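You operate a simulated robot arm through the tools that you are given. There is no shell and no other tool.

You run a simulated robot arm. Do the job below in one go: nothing can be reset, and whatever is moved stays where it is left.

TASK
Clean the 60 dents reed in the brush cleaner and stand it back in its rack.
Fine: switch the cleaner off before you open the lid; leave the lid open and the other reeds alone.

Only the result counts: the job must be done as asked and must still hold three seconds after the hand-in. Knocking over, shifting, dropping, spilling or breaking anything else fails it. A push-on lid holds only when it is set on centred and level and pressed home; a screw cap is set on level and turned clockwise until tight.

THE ROBOT
A 6-joint arm with a two-finger gripper, fixed in place. Base frame: the origin is on the floor under the middle of its stand, x ahead of it, y to its left, z up. Lengths are in cm, angles in degrees, forces in N, time in s.
It reaches about 129.8 cm from its shoulder. Its first joint turns from -149.0 to 149.0 degrees. Payload 1.57 kg.
The TCP is the grasp point between the finger pads, 2.1 cm short of the fingertips. In the tool frame z runs along the fingers and y along their closing line. The gripper opens to 7 cm; its body begins 5 cm behind the TCP.
Orientation is told as [roll, pitch, yaw] about the base's x, y, z axes, in that order, counted from this pose: with the fingers straight down and closing along the base's y, the tool's x points along the base's -x, its y along +y and its z along -z.

THE INTERFACE
- The arm moves only by the tool drive_tool. Its argument "moves" is a list of rows, each an object of numbers (a shift or turn left out is 0, a gripper value left out holds the last): "dx", "dy", "dz": the shift along the base's x, y, z in mm; "rx", "ry", "rz": the turn, a rotation vector about the base's x, y, z in rad; "hand": the gripper command, from -1 (fully open) to 1 (shut), values between in proportion. In form: [{"dx": .., "dy": .., "dz": .., "rx": .., "ry": .., "rz": .., "hand": ..}, ...]. A call has 1 to 20 rows; each row shifts and turns the commanded pose from where the row before left it. Each row takes 0.2 s and may step no farther than 5 cm and 8.6 degrees from the row before; otherwise, or with a gripper value out of range, the whole call is refused. A pose out of reach is approached as far as the arm can. The call stops where the force on the tool passes 40 N (or 10 N more than at its start, if that is more) or the arm is blocked; 0.2 s more then pass. The fingers move at their own pace (about 10.37 cm/s each) and stop on an object; they squeeze with about 30 N. The grip force told is the motor's: it shows also when the fingers shut on nothing. Time passes only in rows, and 0.2 s behind the last, so rows that do not move let the fingers close. The reply holds the time, the measured pose of the TCP, the force on the tool along the base axes, the opening and the grip force, in the units named above and with some noise, with the torque about the TCP (base axes, N m) and any sound that the robot's microphone picked up.
- Cameras (640 x 400 px; columns grow to the right, rows downward): "scene" is fixed at [39.9, -65.13, 169.21]; the picture's right is [0.91, -0.42, 0.00], its down [-0.23, -0.50, -0.83] and it looks along [0.35, 0.76, -0.55] (base axes); focal length 354 px, centre (320, 200). "wrist" rides on the gripper at [7.9, 0.4, -8.1] in the tool frame; the picture's right is [-0.05, 1.00, 0.00], its down [-0.67, -0.04, -0.74] and it looks along [-0.74, -0.04, 0.67] (tool axes); focal length 256 px, centre (320, 200). There is no depth. A picture from a camera that has moved, and an enlarged one, comes with that camera's place and axes in the base frame and with its lens.
- camera(camera): a new picture of that camera. The clock stands still meanwhile.
- slide_trunk(by): slides the trunk up (or, below 0, down) by that many cm; the arm rides with it, the base frame stays. It gives what a move gives, with no picture.
- enlarge(camera, box): a new picture of the part [left, top, right, bottom] of that camera's present view, enlarged. The clock stands still meanwhile.
- sign_off(): hands the job in; it is judged then, once.

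Nothing tells you positions but the pictures and the camera data. Unless the task says otherwise, let go and move clear before handing in.

The tools are called after "Emit:" as a command line: name --argument value ..., lists and objects as JSON in quotes. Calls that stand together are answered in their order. drive_tool: Moves the arm, as the interface text tells. Its arguments: {"type":"object","properties":{"moves":{"type":"array"}},"required":["moves"]} The other tools are called the same way: slide_trunk (by) moves the trunk up or down; camera (camera) takes a picture; enlarge (camera, box) takes an enlarged picture of a part of a camera's view; sign_off () hands the job in.

At the start:

```text
t: 0.0
eef_pos: [56.94, 46.09, 128.85]
tool_rot: [-0.1, 0.1, 0.0]
force: [0.8, -0.1, -0.8]
moment: [0.01, -0.02, -0.04]
width: 7.02
grip_force: 0.0
trunk travel left (down, up): [-97.0, 0.0]
```

scene: 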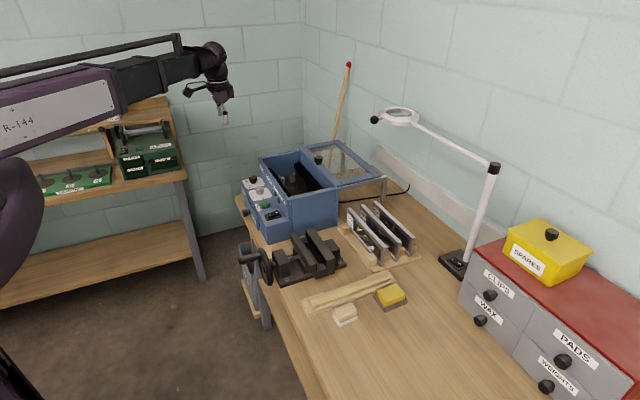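
wrist: 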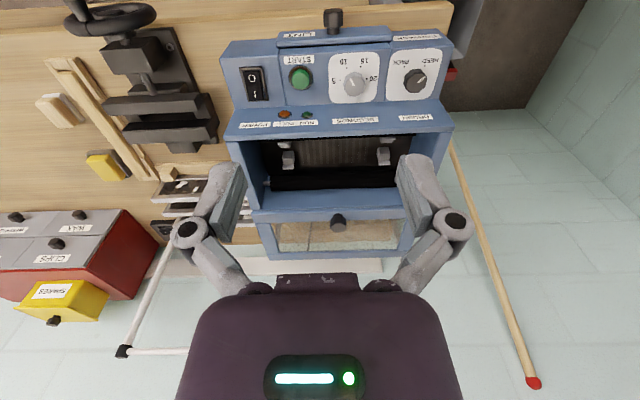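

I see a workbench with a blue brush cleaner (lid seems open already), a rack with reeds to its right, a vise, a drawer cabinet and a lamp. I'll look closer before moving anything.

Emit:
enlarge --camera "scene" --box '[220, 130, 420, 255]'

Emit:
enlarge --camera "scene" --box '[320, 190, 430, 280]'

Emit:
enlarge --camera "wrist" --box '[210, 10, 470, 260]'

Emit:
enlarge --camera "wrist" --box '[130, 140, 260, 260]'

```text
3.20 times, centred on (320, 192) of scene
camera zoom: at [39.9, -65.13, 169.21], right [0.91, -0.42, 0.0], down [-0.23, -0.5, -0.83], along [0.35, 0.76, -0.55], focal length 1134 px, centre (320, 224)
```

zoom: 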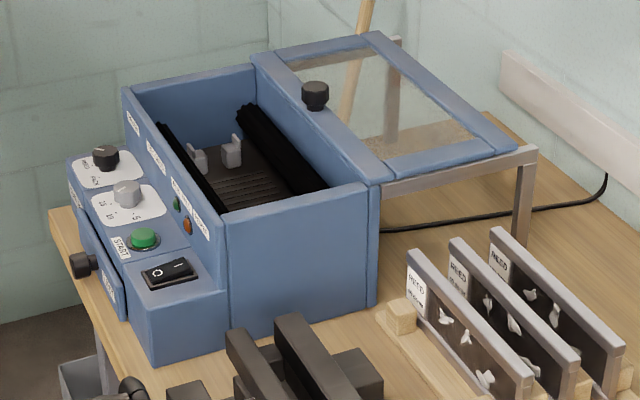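

```text
4.44 times, centred on (375, 235) of scene
camera zoom: at [39.9, -65.13, 169.21], right [0.91, -0.42, 0.0], down [-0.23, -0.5, -0.83], along [0.35, 0.76, -0.55], focal length 1575 px, centre (76, 44)
```

zoom: 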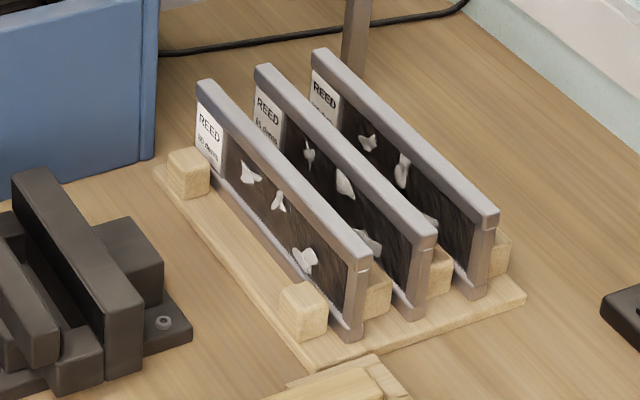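

```text
1.60 times, centred on (340, 135) of wrist
camera zoom: at [48.96, 46.44, 137.08], right [0.05, 1.0, 0.0], down [0.67, -0.04, 0.74], along [0.74, -0.04, -0.67], focal length 410 px, centre (288, 304)
```

zoom: 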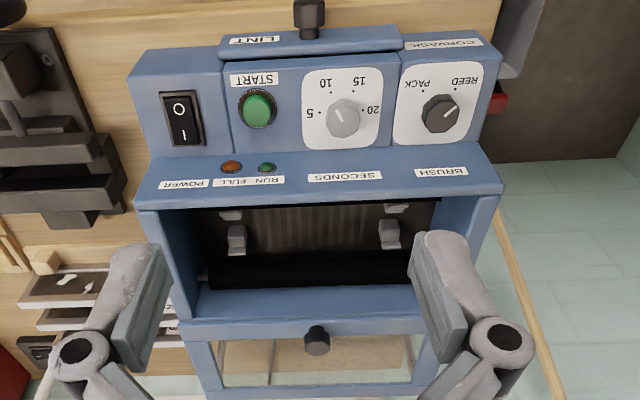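

```text
3.33 times, centred on (195, 200) of wrist
camera zoom: at [48.96, 46.44, 137.08], right [0.05, 1.0, 0.0], down [0.67, -0.04, 0.74], along [0.74, -0.04, -0.67], focal length 853 px, centre (737, 200)
```

zoom: 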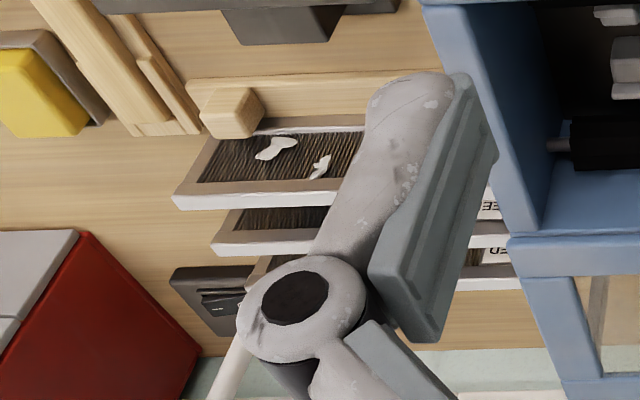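

I see the cleaner faces the robot: power rocker, START button, seconds dial, brush knob, a lint drawer and FULL/RUN lamps. I'll zoom in on labels and controls.

Emit:
enlarge --camera "wrist" --box '[220, 30, 340, 140]'

Emit:
enlarge --camera "wrist" --box '[320, 20, 460, 140]'

Emit:
enlarge --camera "scene" --box '[345, 195, 385, 225]'

Emit:
enlarge --camera "scene" --box '[235, 170, 300, 245]'

Emit:
enlarge --camera "wrist" --box '[250, 120, 410, 260]'

```text
3.64 times, centred on (280, 85) of wrist
camera zoom: at [48.96, 46.44, 137.08], right [0.05, 1.0, 0.0], down [0.67, -0.04, 0.74], along [0.74, -0.04, -0.67], focal length 931 px, centre (466, 618)
```

zoom: 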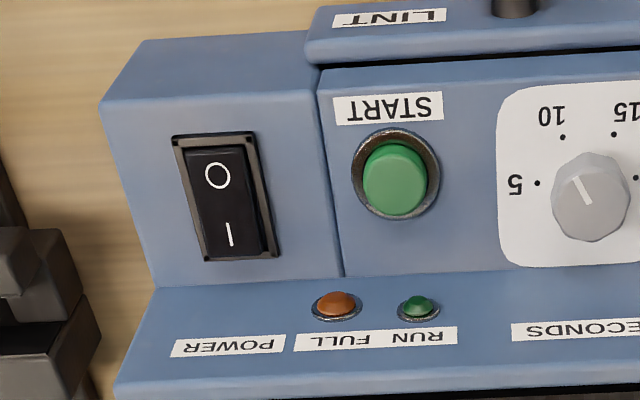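

```text
3.33 times, centred on (390, 80) of wrist
camera zoom: at [48.96, 46.44, 137.08], right [0.05, 1.0, 0.0], down [0.67, -0.04, 0.74], along [0.74, -0.04, -0.67], focal length 853 px, centre (87, 600)
```

zoom: 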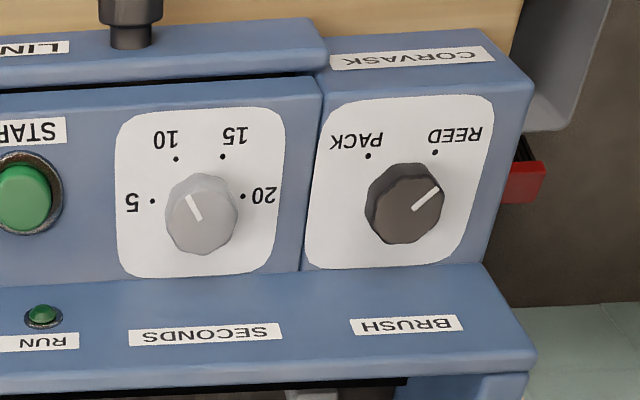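

```text
13.33 times, centred on (365, 210) of scene
camera zoom: at [39.9, -65.13, 169.21], right [0.91, -0.42, 0.0], down [-0.23, -0.5, -0.83], along [0.35, 0.76, -0.55], focal length 4725 px, centre (-280, 67)
```

zoom: 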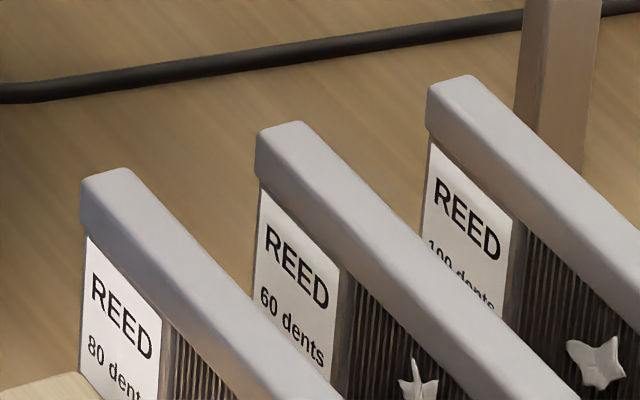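

```text
5.33 times, centred on (268, 208) of scene
camera zoom: at [39.9, -65.13, 169.21], right [0.91, -0.42, 0.0], down [-0.23, -0.5, -0.83], along [0.35, 0.76, -0.55], focal length 1890 px, centre (600, 160)
```

zoom: 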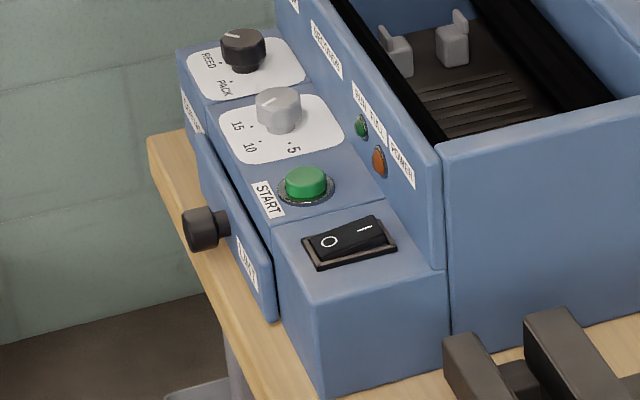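

```text
2.86 times, centred on (330, 190) of wrist
camera zoom: at [48.96, 46.44, 137.08], right [0.05, 1.0, 0.0], down [0.67, -0.04, 0.74], along [0.74, -0.04, -0.67], focal length 731 px, centre (291, 229)
```

zoom: 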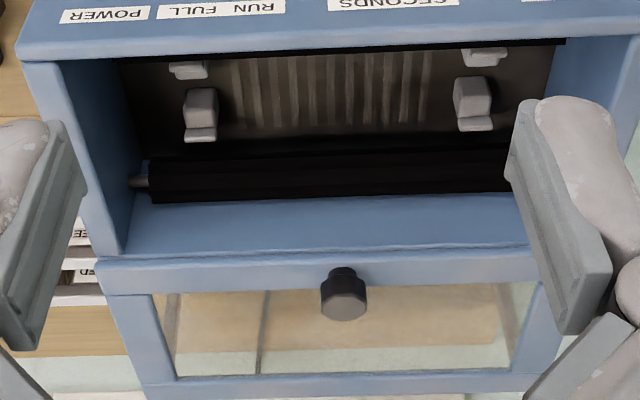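

The 60-dents reed is the middle one in the rack (around x≈100, y≈3–27), running along y; the lid looks like a sliding lid with its knob at the near edge. I'll move the wrist camera for a closer look at the machine and rack.

Emit:
drive_tool --moves '[{"dx": 20, "dy": -45}, {"dx": 20, "dy": -45}, {"dx": 20, "dy": -45}, {"dx": 20, "dy": -45}, {"dx": 20, "dy": -45}, {"dx": 20, "dy": -45}, {"dx": 20, "dy": -45}]'

Emit:
camera --camera "wrist"

Emit:
camera --camera "scene"

```text
t: 1.6
eef_pos: [70.96, 14.46, 128.84]
tool_rot: [-0.1, 0.0, 0.0]
force: [0.1, -1.1, -0.6]
moment: [-0.02, 0.02, -0.03]
width: 7.02
grip_force: 0.0
trunk travel left (down, up): [-97.0, 0.0]
```

```text
taken
camera wrist: at [62.98, 14.73, 137.07], right [0.05, 1.0, 0.0], down [0.67, -0.04, 0.74], along [0.74, -0.04, -0.67], focal length 256 px, centre (320, 200)
```

wrist: 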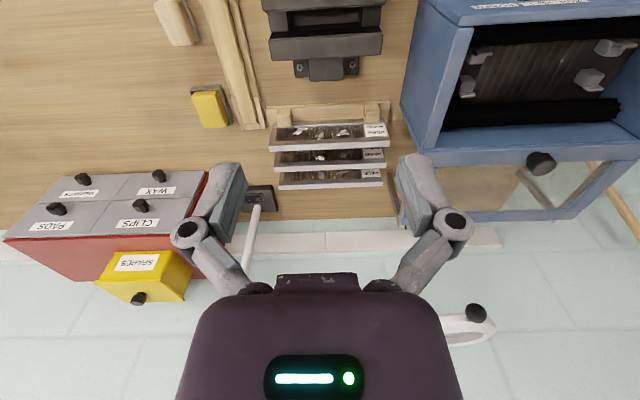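

```text
taken
```

scene: 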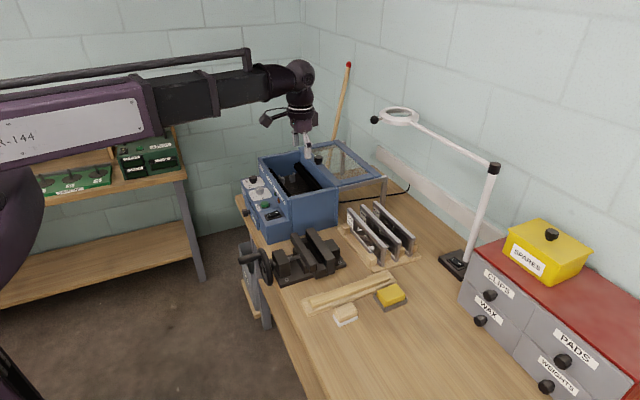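

I'm now looking from above the bench; the rack and the cleaner interior are visible. I'll enlarge for triangulating the reeds and the machine.

Emit:
enlarge --camera "wrist" --box '[250, 80, 410, 200]'

Emit:
enlarge --camera "wrist" --box '[390, 0, 640, 230]'

Emit:
enlarge --camera "scene" --box '[270, 140, 400, 220]'

```text
3.33 times, centred on (330, 140) of wrist
camera zoom: at [62.98, 14.73, 137.07], right [0.05, 1.0, 0.0], down [0.67, -0.04, 0.74], along [0.74, -0.04, -0.67], focal length 853 px, centre (287, 400)
```

zoom: 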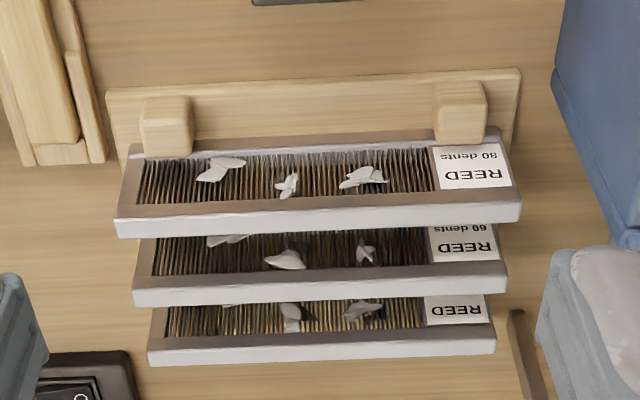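

```text
1.74 times, centred on (515, 115) of wrist
camera zoom: at [62.98, 14.73, 137.07], right [0.05, 1.0, 0.0], down [0.67, -0.04, 0.74], along [0.74, -0.04, -0.67], focal length 445 px, centre (-19, 348)
```

zoom: 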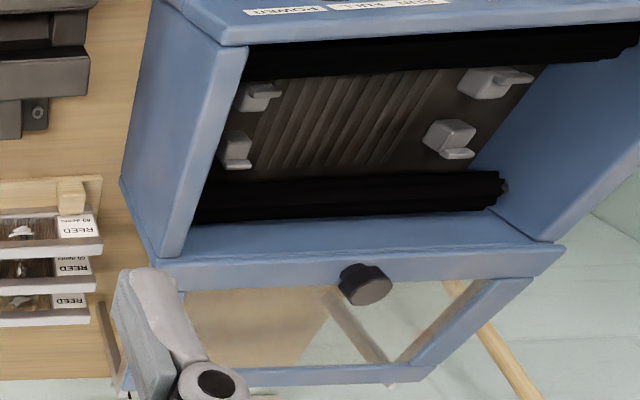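

```text
4.92 times, centred on (335, 180) of scene
camera zoom: at [39.9, -65.13, 169.21], right [0.91, -0.42, 0.0], down [-0.23, -0.5, -0.83], along [0.35, 0.76, -0.55], focal length 1745 px, centre (246, 298)
```

zoom: 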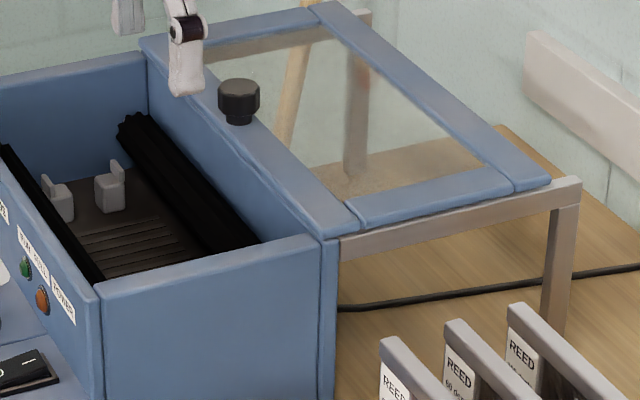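

The 60-dents reed is at about x 99.3, y 3–27, top z≈95. The cleaner opening is centred near y=48. I'll move above the cleaner and tilt the camera down to see the inside and controls.

Emit:
drive_tool --moves '[{"dx": -4, "dy": 42, "dz": -12, "ry": 0.14}, {"dx": -4, "dy": 42, "dz": -12, "ry": 0.14}, {"dx": -4, "dy": 42, "dz": -12, "ry": 0.14}, {"dx": -4, "dy": 42, "dz": -12, "ry": 0.14}, {"dx": -4, "dy": 42, "dz": -12, "ry": 0.14}, {"dx": -4, "dy": 42, "dz": -12}, {"dx": -4, "dy": 42, "dz": -12}, {"dx": -4, "dy": 41, "dz": -12}]'

Emit:
camera --camera "wrist"

Emit:
camera --camera "scene"

```text
t: 3.4
eef_pos: [66.39, 50.9, 131.58]
tool_rot: [4.3, 31.1, -0.5]
force: [0.2, 0.7, -0.2]
moment: [0.01, -0.02, 0.02]
width: 6.99
grip_force: 0.0
out of reach, approached as far as the arm can: row 1, 2, 3, 4, 5, 6, 7, 8
trunk travel left (down, up): [-97.0, 0.0]
```

```text
taken
camera wrist: at [63.73, 50.62, 142.72], right [0.09, 1.0, 0.04], down [0.95, -0.1, 0.29], along [0.29, 0.01, -0.96], focal length 256 px, centre (320, 200)
```

wrist: 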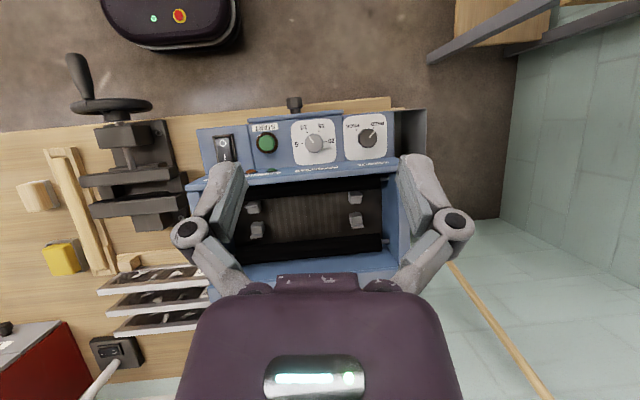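

```text
taken
```

scene: 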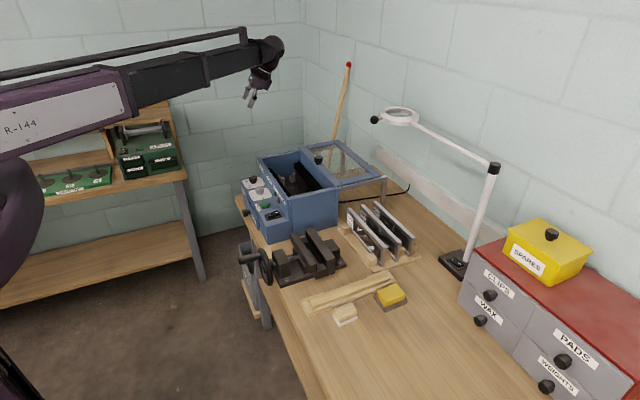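

The arm is limited at this height; the trunk needs lowering. I'll lower it 15 cm and look again.

Emit:
slide_trunk --by -15

Emit:
camera --camera "wrist"

```text
t: 5.2
eef_pos: [66.42, 50.66, 116.59]
tool_rot: [4.4, 31.2, -0.4]
force: [-0.4, 0.3, 0.1]
moment: [0.03, 0.02, -0.01]
width: 6.97
grip_force: 0.0
trunk travel left (down, up): [-82.0, 15.0]
```

```text
taken
camera wrist: at [63.73, 50.43, 127.76], right [0.09, 1.0, 0.04], down [0.95, -0.1, 0.29], along [0.29, 0.01, -0.96], focal length 256 px, centre (320, 200)
```

wrist: 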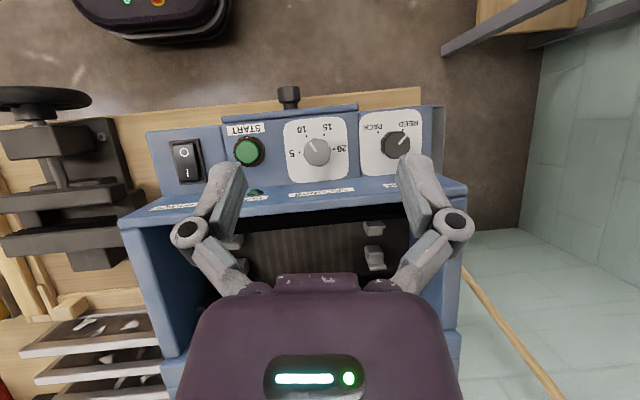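

Emit:
enlarge --camera "wrist" --box '[140, 90, 300, 210]'

Emit:
enlarge --camera "wrist" --box '[270, 100, 450, 210]'

Emit:
enlarge --camera "wrist" --box '[220, 180, 440, 300]'

Emit:
enlarge --camera "wrist" --box '[0, 0, 260, 120]'

```text
3.33 times, centred on (220, 150) of wrist
camera zoom: at [63.73, 50.43, 127.76], right [0.09, 1.0, 0.04], down [0.95, -0.1, 0.29], along [0.29, 0.01, -0.96], focal length 853 px, centre (653, 367)
```

zoom: 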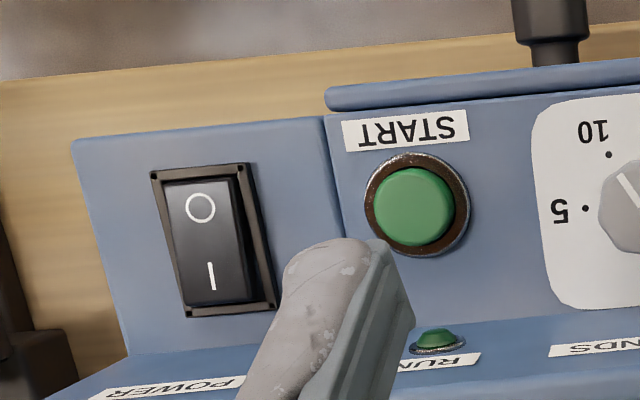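

```text
3.56 times, centred on (360, 155) of wrist
camera zoom: at [63.73, 50.43, 127.76], right [0.09, 1.0, 0.04], down [0.95, -0.1, 0.29], along [0.29, 0.01, -0.96], focal length 910 px, centre (178, 360)
```

zoom: 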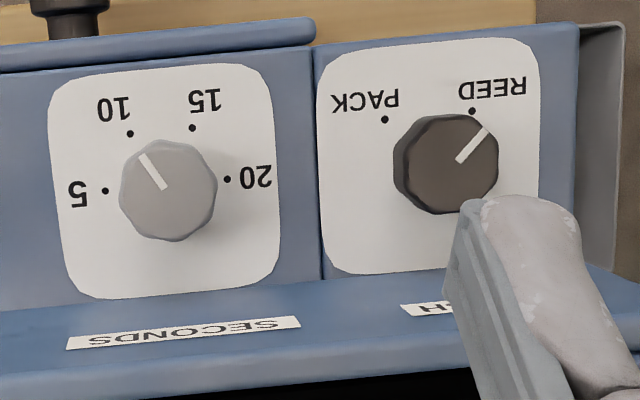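

```text
2.91 times, centred on (330, 240) of wrist
camera zoom: at [63.73, 50.43, 127.76], right [0.09, 1.0, 0.04], down [0.95, -0.1, 0.29], along [0.29, 0.01, -0.96], focal length 745 px, centre (291, 84)
```

zoom: 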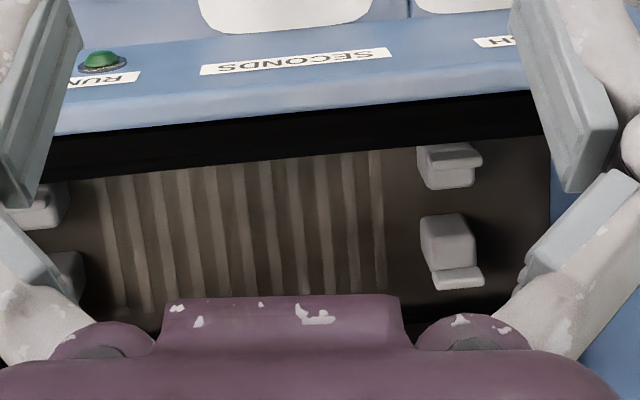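

```text
2.46 times, centred on (130, 60) of wrist
camera zoom: at [63.73, 50.43, 127.76], right [0.09, 1.0, 0.04], down [0.95, -0.1, 0.29], along [0.29, 0.01, -0.96], focal length 630 px, centre (788, 545)
```

zoom: 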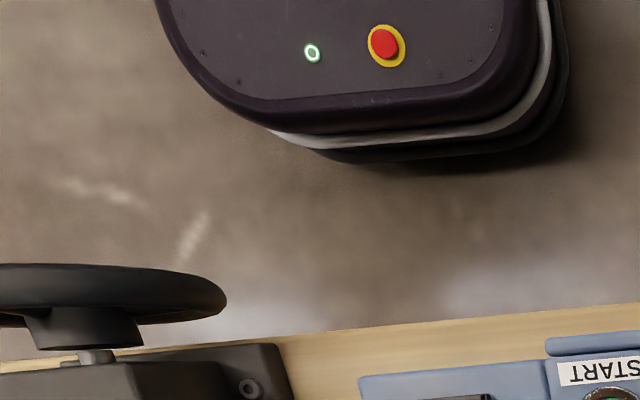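

Controls read: BRUSH points to REED, SECONDS to 10, rocker looks pressed at O (off). I'll straighten the tool again and raise for clearance, then turn it 90° to look along +y.

Emit:
drive_tool --moves '[{"dz": 20, "ry": -0.14}, {"dz": 20, "ry": -0.14}, {"ry": -0.14}, {"ry": -0.12, "rx": -0.075}]'

```text
t: 6.2
eef_pos: [66.42, 50.77, 113.91]
tool_rot: [0.2, 0.1, -0.7]
force: [-0.8, 0.6, 0.5]
moment: [0.01, -0.02, -0.01]
width: 7.0
grip_force: 0.0
out of reach, approached as far as the arm can: row 1, 2, 3
trunk travel left (down, up): [-82.0, 15.0]
```

Tool is vertical again at z≈114. Now I turn it by +90° about z so the fingers close along x and the camera looks along +y.

Emit:
drive_tool --moves '[{"dz": 6, "dy": -20, "rz": 0.143}, {"dz": 6, "dy": -20, "rz": 0.143}, {"dz": 6, "dy": -20, "rz": 0.143}, {"dz": 6, "dy": -20, "rz": 0.143}, {"dz": 6, "dy": -20, "rz": 0.143}, {"dz": 6, "dy": -20, "rz": 0.143}, {"dz": 6, "dy": -20, "rz": 0.143}, {"dz": 6, "dy": -20, "rz": 0.143}, {"dz": 6, "dy": -20, "rz": 0.143}, {"dz": 6, "dy": -20, "rz": 0.143}, {"dz": 6, "dy": -20, "rz": 0.143}]'

Emit:
camera --camera "wrist"

Emit:
camera --camera "scene"

```text
t: 8.6
eef_pos: [66.58, 28.48, 113.97]
tool_rot: [0.2, 0.2, 89.6]
force: [-1.1, -0.1, 0.4]
moment: [0.02, 0.0, 0.0]
width: 6.98
grip_force: 0.2
out of reach, approached as far as the arm can: row 1, 2, 3, 4, 5, 6, 7, 8, 9, 10, 11
trunk travel left (down, up): [-82.0, 15.0]
```

```text
taken
camera wrist: at [65.94, 20.49, 122.12], right [-1.0, 0.06, 0.0], down [0.04, 0.67, 0.74], along [0.04, 0.74, -0.67], focal length 256 px, centre (320, 200)
```

wrist: 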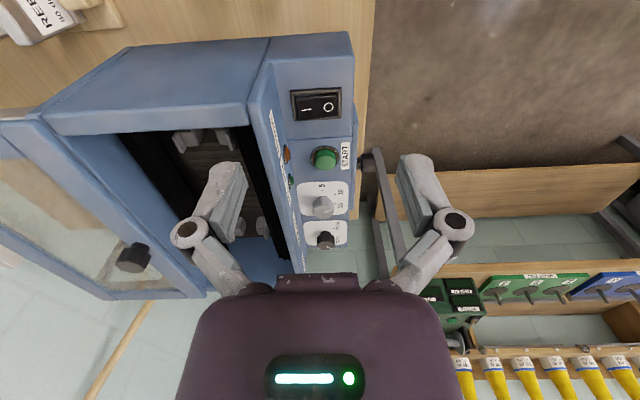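

```text
taken
```

scene: 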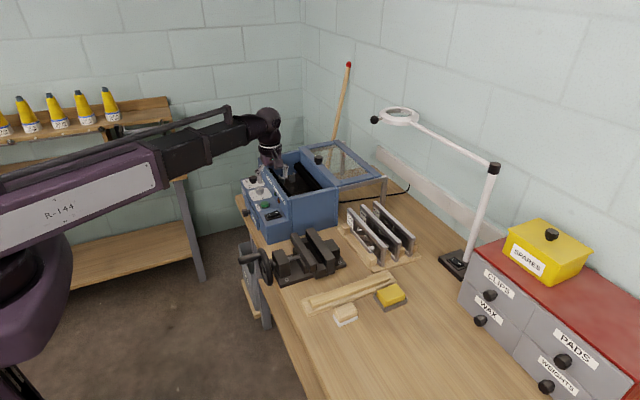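

The tool is turned, but height did not change in any move; I'll test whether the arm can lower by itself.

Emit:
drive_tool --moves '[{"dz": -10}, {"dz": -10}]'

```text
t: 9.2
eef_pos: [66.56, 28.55, 113.92]
tool_rot: [0.1, 0.2, 89.5]
force: [0.3, -1.0, 0.8]
moment: [-0.02, -0.01, 0.01]
width: 6.99
grip_force: 0.0
out of reach, approached as far as the arm can: row 1, 2
trunk travel left (down, up): [-82.0, 15.0]
```

Height changes only through the trunk — good to know; vertical work will be done with the trunk. Now I shift over the cleaner opening to see inside.

Emit:
drive_tool --moves '[{"dx": 39, "dy": 19}, {"dx": 39, "dy": 19}, {"dx": 39, "dy": 19}, {"dx": 37, "dy": 18}]'

Emit:
camera --camera "wrist"

Emit:
enlarge --camera "wrist" --box '[220, 0, 420, 210]'

```text
t: 10.2
eef_pos: [81.87, 36.11, 113.77]
tool_rot: [0.1, 0.3, 89.5]
force: [-0.2, -0.3, -0.1]
moment: [0.03, 0.02, 0.03]
width: 6.99
grip_force: 0.0
trunk travel left (down, up): [-82.0, 15.0]
```

```text
taken
camera wrist: at [81.27, 28.08, 122.06], right [-1.0, 0.06, 0.0], down [0.04, 0.67, 0.74], along [0.04, 0.74, -0.67], focal length 256 px, centre (320, 200)
```

wrist: 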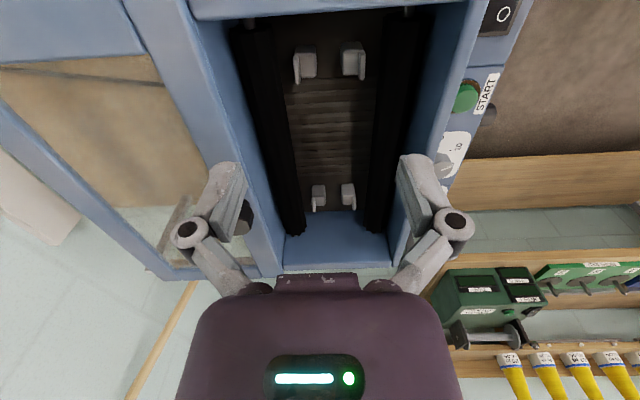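

```text
1.90 times, centred on (320, 105) of wrist
camera zoom: at [81.27, 28.08, 122.06], right [-1.0, 0.06, 0.0], down [0.04, 0.67, 0.74], along [0.04, 0.74, -0.67], focal length 488 px, centre (320, 381)
```

zoom: 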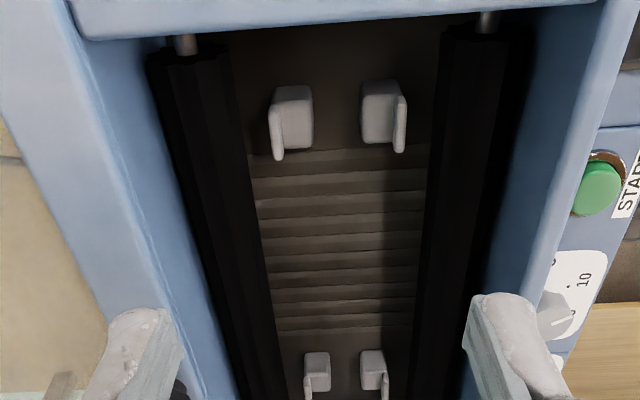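

I can see the cradle now: four pads with outer fins at the box floor (pads z≈93.5), rollers on both sides. I'll look at the reeds end-on from the -y side to learn thickness and height.

Emit:
drive_tool --moves '[{"dx": 15, "dy": -44}, {"dx": 17, "dy": -44}, {"dx": 17, "dy": -44}, {"dx": 17, "dy": -44}, {"dx": 17, "dy": -44}, {"dx": 17, "dy": -44}, {"dx": 17, "dy": -44}, {"dx": 17, "dy": -44}, {"dx": 17, "dy": -44}, {"dx": 17, "dy": -44}]'

Emit:
camera --camera "wrist"

Emit:
enlarge --camera "wrist" --box '[220, 50, 420, 200]'

```text
t: 12.3
eef_pos: [98.64, -7.82, 113.93]
tool_rot: [0.2, 0.1, 89.5]
force: [-0.2, 0.0, 0.1]
moment: [-0.02, 0.03, 0.03]
width: 6.97
grip_force: 0.0
out of reach, approached as far as the arm can: row 10
trunk travel left (down, up): [-82.0, 15.0]
```

```text
taken
camera wrist: at [98.11, -15.93, 122.07], right [-1.0, 0.06, 0.0], down [0.04, 0.67, 0.74], along [0.04, 0.74, -0.67], focal length 256 px, centre (320, 200)
```

wrist: 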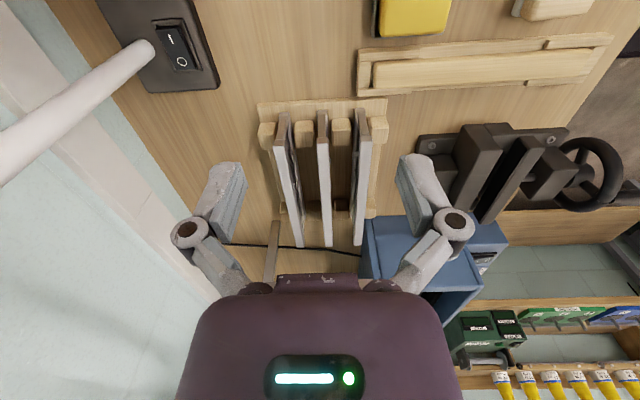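

```text
2.67 times, centred on (320, 125) of wrist
camera zoom: at [98.11, -15.93, 122.07], right [-1.0, 0.06, 0.0], down [0.04, 0.67, 0.74], along [0.04, 0.74, -0.67], focal length 683 px, centre (320, 400)
```

zoom: 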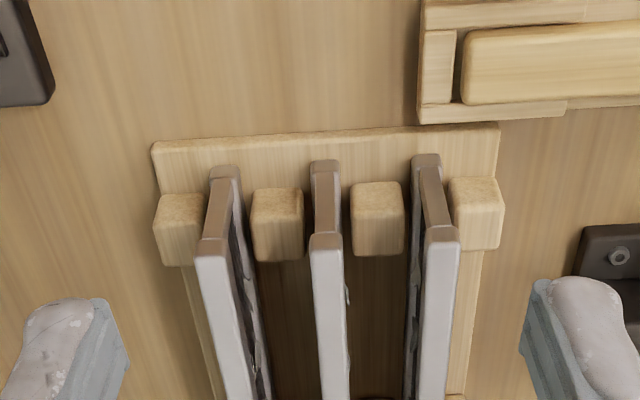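

The reeds are about 1.6 cm thick and stand between wooden blocks with ~2.5 cm gaps in the rack. I'll go back over the cleaner lower down to look at the cradle more obliquely.

Emit:
drive_tool --moves '[{"dx": -18.5, "dy": 43.5}, {"dx": -18.5, "dy": 43.5}, {"dx": -18.5, "dy": 43.5}, {"dx": -18.5, "dy": 43.5}, {"dx": -18.5, "dy": 43.5}, {"dx": -18.5, "dy": 43.5}, {"dx": -18.5, "dy": 43.5}, {"dx": -18.5, "dy": 43.5}, {"dx": -18.5, "dy": 43.5}, {"dx": -18.5, "dy": 43.5}, {"dx": -18.5, "dy": 43.5}]'

Emit:
slide_trunk --by -6

Emit:
camera --camera "wrist"

Emit:
enlarge --camera "wrist" --box '[230, 60, 390, 180]'

Emit:
enlarge --camera "wrist" --box '[220, 0, 380, 100]'

```text
t: 14.8
eef_pos: [77.94, 40.24, 113.86]
tool_rot: [0.2, 0.2, 89.4]
force: [0.5, 0.4, 0.5]
moment: [0.0, -0.02, -0.01]
width: 7.0
grip_force: 0.1
trunk travel left (down, up): [-82.0, 15.0]
```

```text
t: 15.8
eef_pos: [78.0, 40.09, 107.95]
tool_rot: [0.2, 0.1, 89.4]
force: [-0.1, -0.5, 0.1]
moment: [-0.01, 0.0, 0.0]
width: 6.99
grip_force: 0.0
trunk travel left (down, up): [-76.0, 21.0]
```

```text
taken
camera wrist: at [77.47, 32.2, 116.12], right [-1.0, 0.06, 0.0], down [0.04, 0.67, 0.74], along [0.04, 0.74, -0.67], focal length 256 px, centre (320, 200)
```

wrist: 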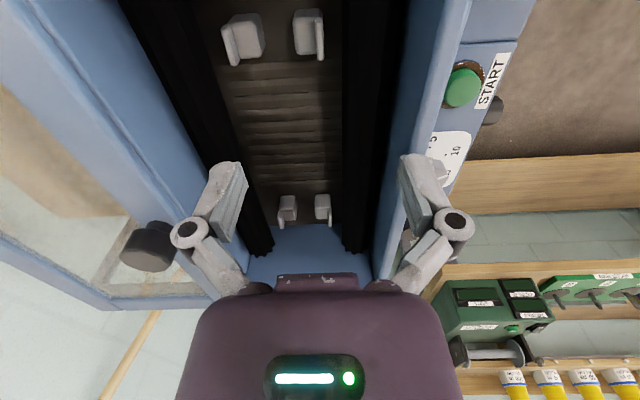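

```text
3.33 times, centred on (310, 120) of wrist
camera zoom: at [77.47, 32.2, 116.12], right [-1.0, 0.06, 0.0], down [0.04, 0.67, 0.74], along [0.04, 0.74, -0.67], focal length 853 px, centre (353, 467)
```

zoom: 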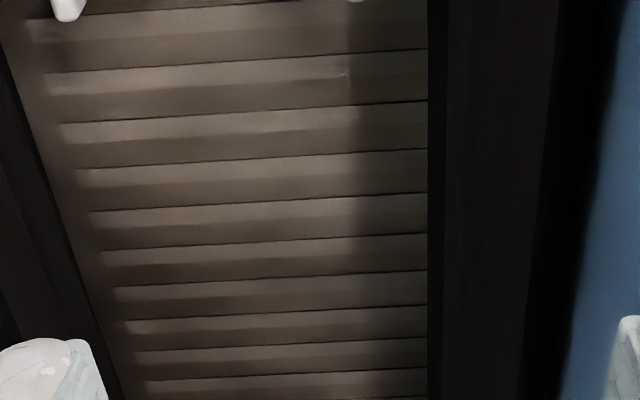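

```text
4.00 times, centred on (300, 50) of wrist
camera zoom: at [77.47, 32.2, 116.12], right [-1.0, 0.06, 0.0], down [0.04, 0.67, 0.74], along [0.04, 0.74, -0.67], focal length 1024 px, centre (400, 800)
```

zoom: 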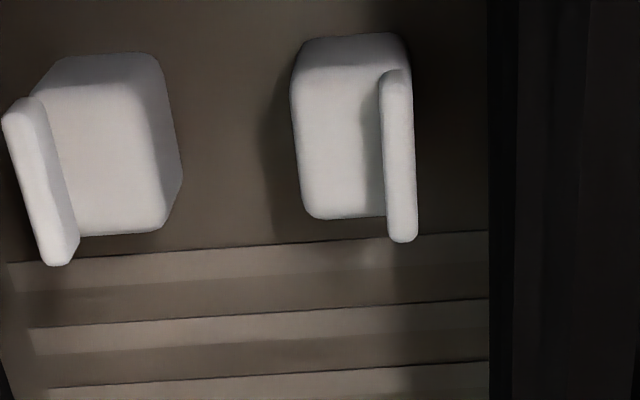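

The cradle leaves a ~2.5 cm slot between pads (x≈79.6–82.1), centred at x≈80.85, y≈48, floor z≈92.5 — the reed (≈7 cm tall, 1.6 thick) should stand in it, like in its rack. Now I go over the 60-dents reed.

Emit:
slide_trunk --by 3

Emit:
drive_tool --moves '[{"dy": -40, "hand": -0.2}, {"dx": 30, "dy": -35}, {"dx": 30, "dy": -35}, {"dx": 30, "dy": -35}, {"dx": 30, "dy": -35}, {"dx": 30, "dy": -35}, {"dx": 30, "dy": -20}, {"dx": 30, "dy": -15}]'

Emit:
camera --camera "wrist"

Emit:
camera --camera "scene"

```text
t: 16.5
eef_pos: [78.21, 40.21, 110.84]
tool_rot: [0.2, 0.2, 89.5]
force: [-0.6, -0.1, -0.2]
moment: [-0.02, -0.01, 0.0]
width: 6.99
grip_force: 0.0
trunk travel left (down, up): [-79.0, 18.0]
```

```text
t: 18.3
eef_pos: [99.38, 15.15, 110.8]
tool_rot: [0.2, 0.2, 89.5]
force: [0.8, -0.9, 0.2]
moment: [0.0, 0.04, 0.03]
width: 4.19
grip_force: 0.0
trunk travel left (down, up): [-79.0, 18.0]
```

```text
taken
camera wrist: at [98.72, 7.18, 119.05], right [-1.0, 0.06, 0.0], down [0.04, 0.67, 0.74], along [0.04, 0.74, -0.67], focal length 256 px, centre (320, 200)
```

wrist: 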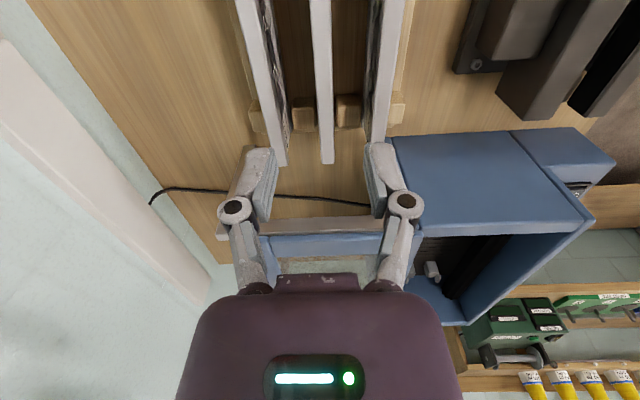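

```text
taken
```

scene: 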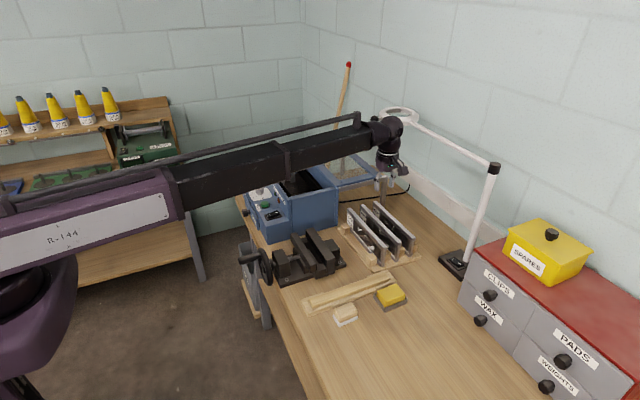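

I'm above the 60-dents reed (the middle one). I'll enlarge to centre precisely before lowering.

Emit:
enlarge --camera "wrist" --box '[230, 0, 430, 180]'

Emit:
enlarge --camera "scene" --box '[320, 110, 440, 280]'

```text
2.22 times, centred on (330, 90) of wrist
camera zoom: at [98.72, 7.18, 119.05], right [-1.0, 0.06, 0.0], down [0.04, 0.67, 0.74], along [0.04, 0.74, -0.67], focal length 569 px, centre (298, 444)
```

zoom: 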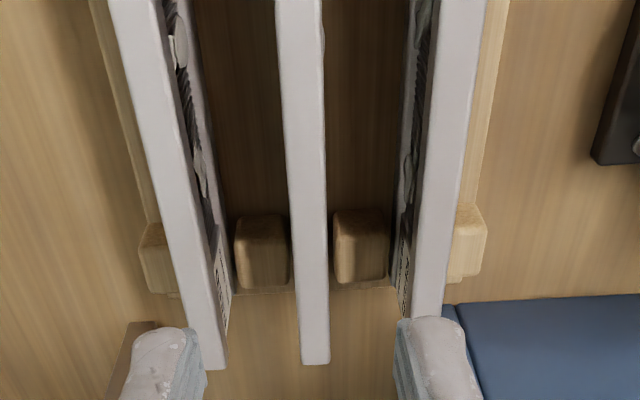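

```text
2.35 times, centred on (380, 195) of scene
camera zoom: at [39.9, -65.13, 169.21], right [0.91, -0.42, 0.0], down [-0.23, -0.5, -0.83], along [0.35, 0.76, -0.55], focal length 834 px, centre (179, 212)
```

zoom: 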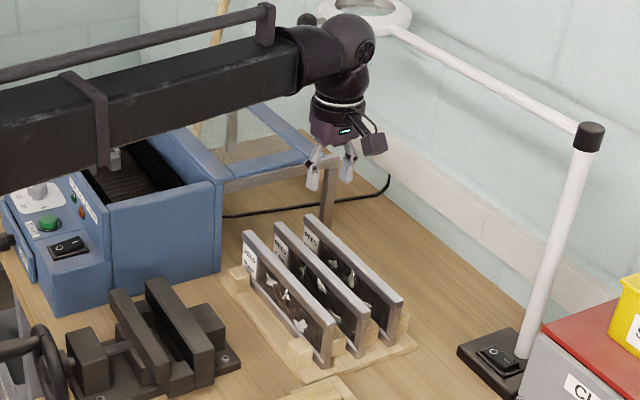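

The reed's top centre is ~3 mm to the -x side of the tool; I correct, narrow the opening to ~3.2 cm, and lower partway.

Emit:
drive_tool --moves '[{"dx": -2.9, "dy": -1, "hand": 0.1}, {"hand": 0.1}]'

Emit:
slide_trunk --by -11

Emit:
camera --camera "wrist"

Emit:
enlarge --camera "scene" --box '[320, 150, 440, 280]'

```text
t: 18.9
eef_pos: [98.84, 15.21, 110.79]
tool_rot: [0.2, 0.2, 89.5]
force: [0.8, -0.6, 0.5]
moment: [0.02, 0.05, -0.02]
width: 3.18
grip_force: 0.0
trunk travel left (down, up): [-79.0, 18.0]
```

```text
t: 20.3
eef_pos: [98.91, 15.14, 99.82]
tool_rot: [0.1, 0.2, 89.5]
force: [0.6, 0.2, -0.5]
moment: [-0.02, -0.01, 0.01]
width: 3.15
grip_force: 0.1
trunk travel left (down, up): [-68.0, 29.0]
```

```text
taken
camera wrist: at [98.25, 7.18, 108.12], right [-1.0, 0.06, 0.0], down [0.04, 0.67, 0.74], along [0.04, 0.74, -0.67], focal length 256 px, centre (320, 200)
```

wrist: 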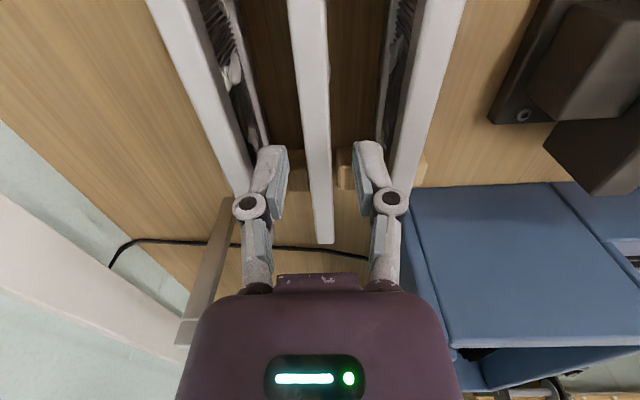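

```text
3.08 times, centred on (380, 215) of scene
camera zoom: at [39.9, -65.13, 169.21], right [0.91, -0.42, 0.0], down [-0.23, -0.5, -0.83], along [0.35, 0.76, -0.55], focal length 1090 px, centre (135, 154)
```

zoom: 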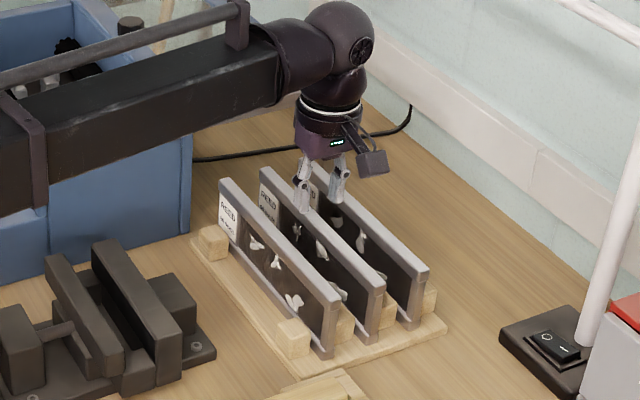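

Emit:
enlarge --camera "wrist" --box '[230, 60, 430, 260]'

```text
2.00 times, centred on (330, 160) of wrist
camera zoom: at [98.25, 7.18, 108.12], right [-1.0, 0.06, 0.0], down [0.04, 0.67, 0.74], along [0.04, 0.74, -0.67], focal length 512 px, centre (300, 280)
```

zoom: 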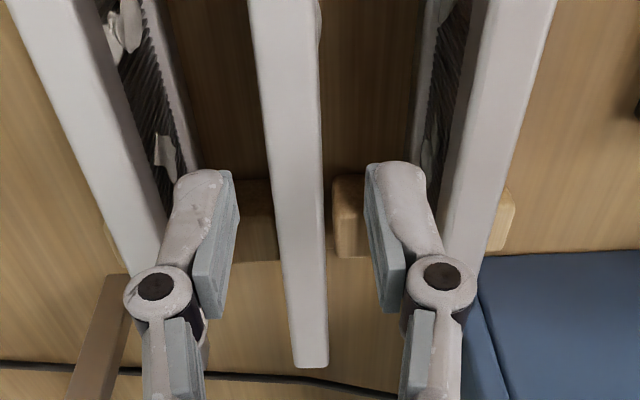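

Tips are centred within 2 mm of the reed; small correction and lower to grip the top bar.

Emit:
drive_tool --moves '[{"dx": 1.7}]'

Emit:
slide_trunk --by -5.6

Emit:
camera --camera "wrist"

Emit:
enlarge --camera "scene" --box '[340, 160, 430, 270]'

```text
t: 20.7
eef_pos: [99.04, 15.18, 99.95]
tool_rot: [0.2, 0.3, 89.5]
force: [0.5, -0.4, -0.3]
moment: [0.01, -0.01, 0.01]
width: 3.14
grip_force: 0.1
trunk travel left (down, up): [-68.0, 29.0]
```

```text
t: 21.7
eef_pos: [99.01, 15.1, 94.31]
tool_rot: [0.3, 0.1, 89.4]
force: [-0.1, -0.7, -0.5]
moment: [0.0, 0.03, -0.01]
width: 3.16
grip_force: 0.1
trunk travel left (down, up): [-62.4, 34.6]
```

```text
taken
camera wrist: at [98.42, 7.17, 102.52], right [-1.0, 0.06, 0.0], down [0.04, 0.67, 0.74], along [0.04, 0.74, -0.67], focal length 256 px, centre (320, 200)
```

wrist: 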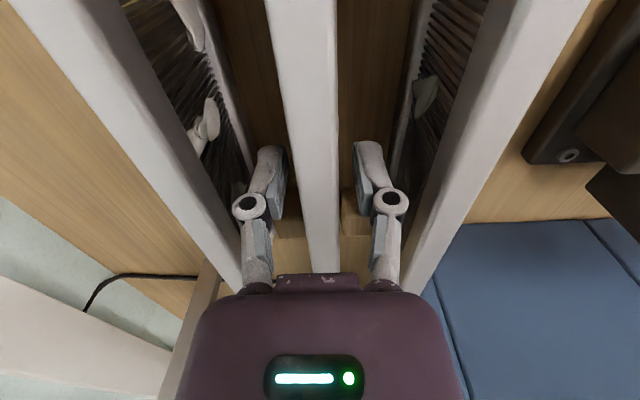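

```text
3.64 times, centred on (385, 215) of scene
camera zoom: at [39.9, -65.13, 169.21], right [0.91, -0.42, 0.0], down [-0.23, -0.5, -0.83], along [0.35, 0.76, -0.55], focal length 1289 px, centre (84, 146)
```

zoom: 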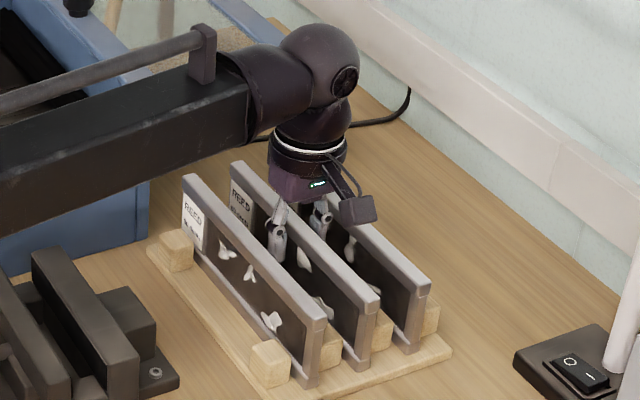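

Fingers straddle the 60-dents reed's top bar. I lower a touch more and close.

Emit:
slide_trunk --by -0.4

Emit:
drive_tool --moves '[{"hand": 0.4}, {"hand": 0.6}, {"hand": 1}, {"hand": 1}, {"hand": 1}]'

Emit:
enlarge --camera "scene" --box '[340, 160, 430, 270]'

Emit:
camera --camera "wrist"

```text
t: 22.2
eef_pos: [98.95, 15.18, 93.85]
tool_rot: [0.2, 0.2, 89.6]
force: [-0.1, -0.8, 0.8]
moment: [0.01, -0.03, -0.02]
width: 3.15
grip_force: 0.0
trunk travel left (down, up): [-62.0, 35.0]
```

```text
t: 23.4
eef_pos: [99.01, 15.15, 93.85]
tool_rot: [0.2, 0.2, 89.4]
force: [0.1, 0.2, 0.9]
moment: [0.06, -0.03, 0.17]
width: 1.57
grip_force: 29.8
trunk travel left (down, up): [-62.0, 35.0]
```

```text
3.64 times, centred on (385, 215) of scene
camera zoom: at [39.9, -65.13, 169.21], right [0.91, -0.42, 0.0], down [-0.23, -0.5, -0.83], along [0.35, 0.76, -0.55], focal length 1289 px, centre (84, 146)
```

zoom: 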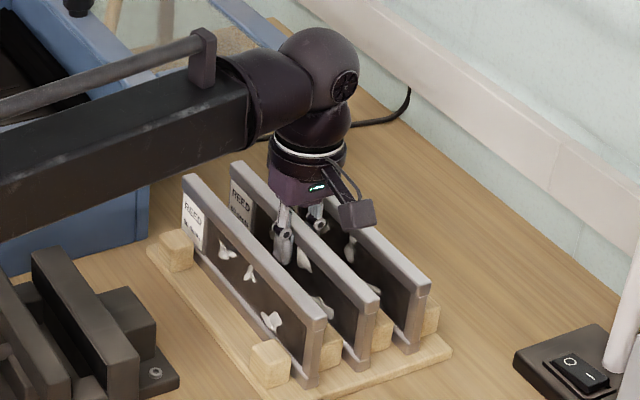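

```text
taken
camera wrist: at [98.43, 7.17, 102.11], right [-1.0, 0.06, 0.0], down [0.04, 0.67, 0.74], along [0.04, 0.74, -0.67], focal length 256 px, centre (320, 200)
```

wrist: 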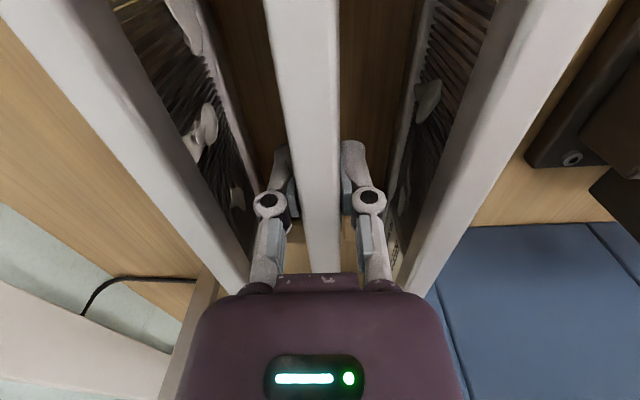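

Grip is firm (1.57 cm, ~30 N). Lift gently first.

Emit:
slide_trunk --by 3

Emit:
enlarge --camera "scene" --box '[330, 150, 430, 270]'

```text
t: 24.2
eef_pos: [99.03, 15.05, 96.9]
tool_rot: [0.1, 0.2, 89.5]
force: [-0.4, 0.4, -4.1]
moment: [0.03, 0.0, -0.02]
width: 1.58
grip_force: 30.1
trunk travel left (down, up): [-65.0, 32.0]
```

```text
3.33 times, centred on (380, 210) of scene
camera zoom: at [39.9, -65.13, 169.21], right [0.91, -0.42, 0.0], down [-0.23, -0.5, -0.83], along [0.35, 0.76, -0.55], focal length 1181 px, centre (120, 167)
```

zoom: 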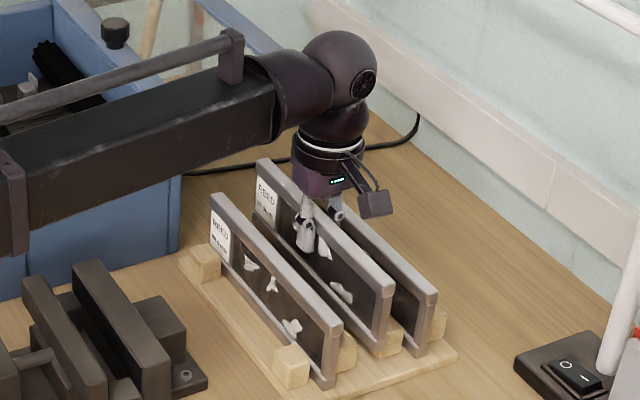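

The reed lifted cleanly (≈4 N). Lift on to clear the cleaner rim, then move over.

Emit:
slide_trunk --by 15.5

Emit:
camera --camera "scene"

```text
t: 26.0
eef_pos: [98.95, 15.17, 112.35]
tool_rot: [0.1, 0.2, 89.6]
force: [-0.5, 0.4, -2.6]
moment: [0.04, 0.04, 0.03]
width: 1.55
grip_force: 29.4
trunk travel left (down, up): [-80.5, 16.5]
```

```text
taken
```

scene: 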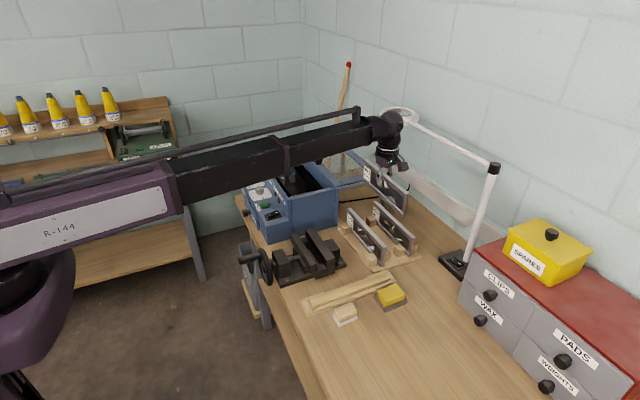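

Now move the reed: first -x to x≈80.9, then +y over the cleaner.

Emit:
drive_tool --moves '[{"dx": -30}, {"dx": -30}, {"dx": -30}, {"dx": -30}, {"dx": -30}, {"dx": -30}, {"dy": 30}, {"dy": 30}, {"dy": 30}, {"dy": 30}, {"dy": 30}, {"dy": 30}, {"dy": 30}, {"dy": 30}, {"dy": 30}, {"dy": 30}, {"dy": 28}]'

Emit:
camera --camera "wrist"

Emit:
enlarge --camera "scene" --box '[220, 90, 400, 240]'

```text
t: 29.6
eef_pos: [81.15, 48.2, 112.32]
tool_rot: [0.2, 0.3, 89.3]
force: [-0.4, -0.1, -3.4]
moment: [-0.01, 0.02, -0.02]
width: 1.55
grip_force: 30.2
trunk travel left (down, up): [-80.5, 16.5]
```

```text
taken
camera wrist: at [80.48, 40.13, 120.56], right [-1.0, 0.06, 0.0], down [0.04, 0.67, 0.74], along [0.04, 0.74, -0.67], focal length 256 px, centre (320, 200)
```

wrist: 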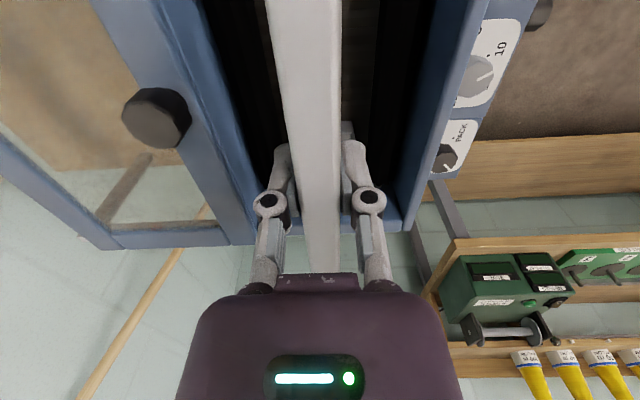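

```text
2.67 times, centred on (310, 165) of scene
camera zoom: at [39.9, -65.13, 169.21], right [0.91, -0.42, 0.0], down [-0.23, -0.5, -0.83], along [0.35, 0.76, -0.55], focal length 945 px, centre (347, 293)
```

zoom: 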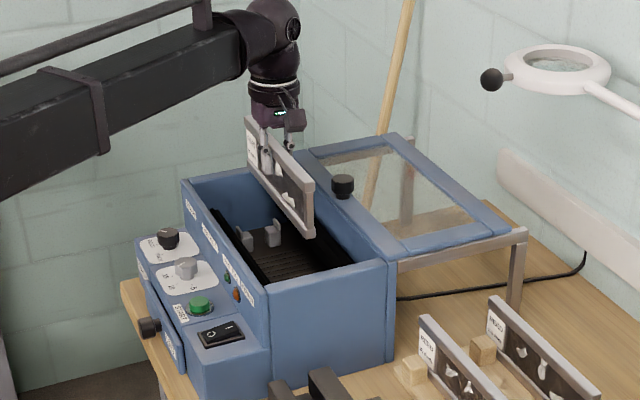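

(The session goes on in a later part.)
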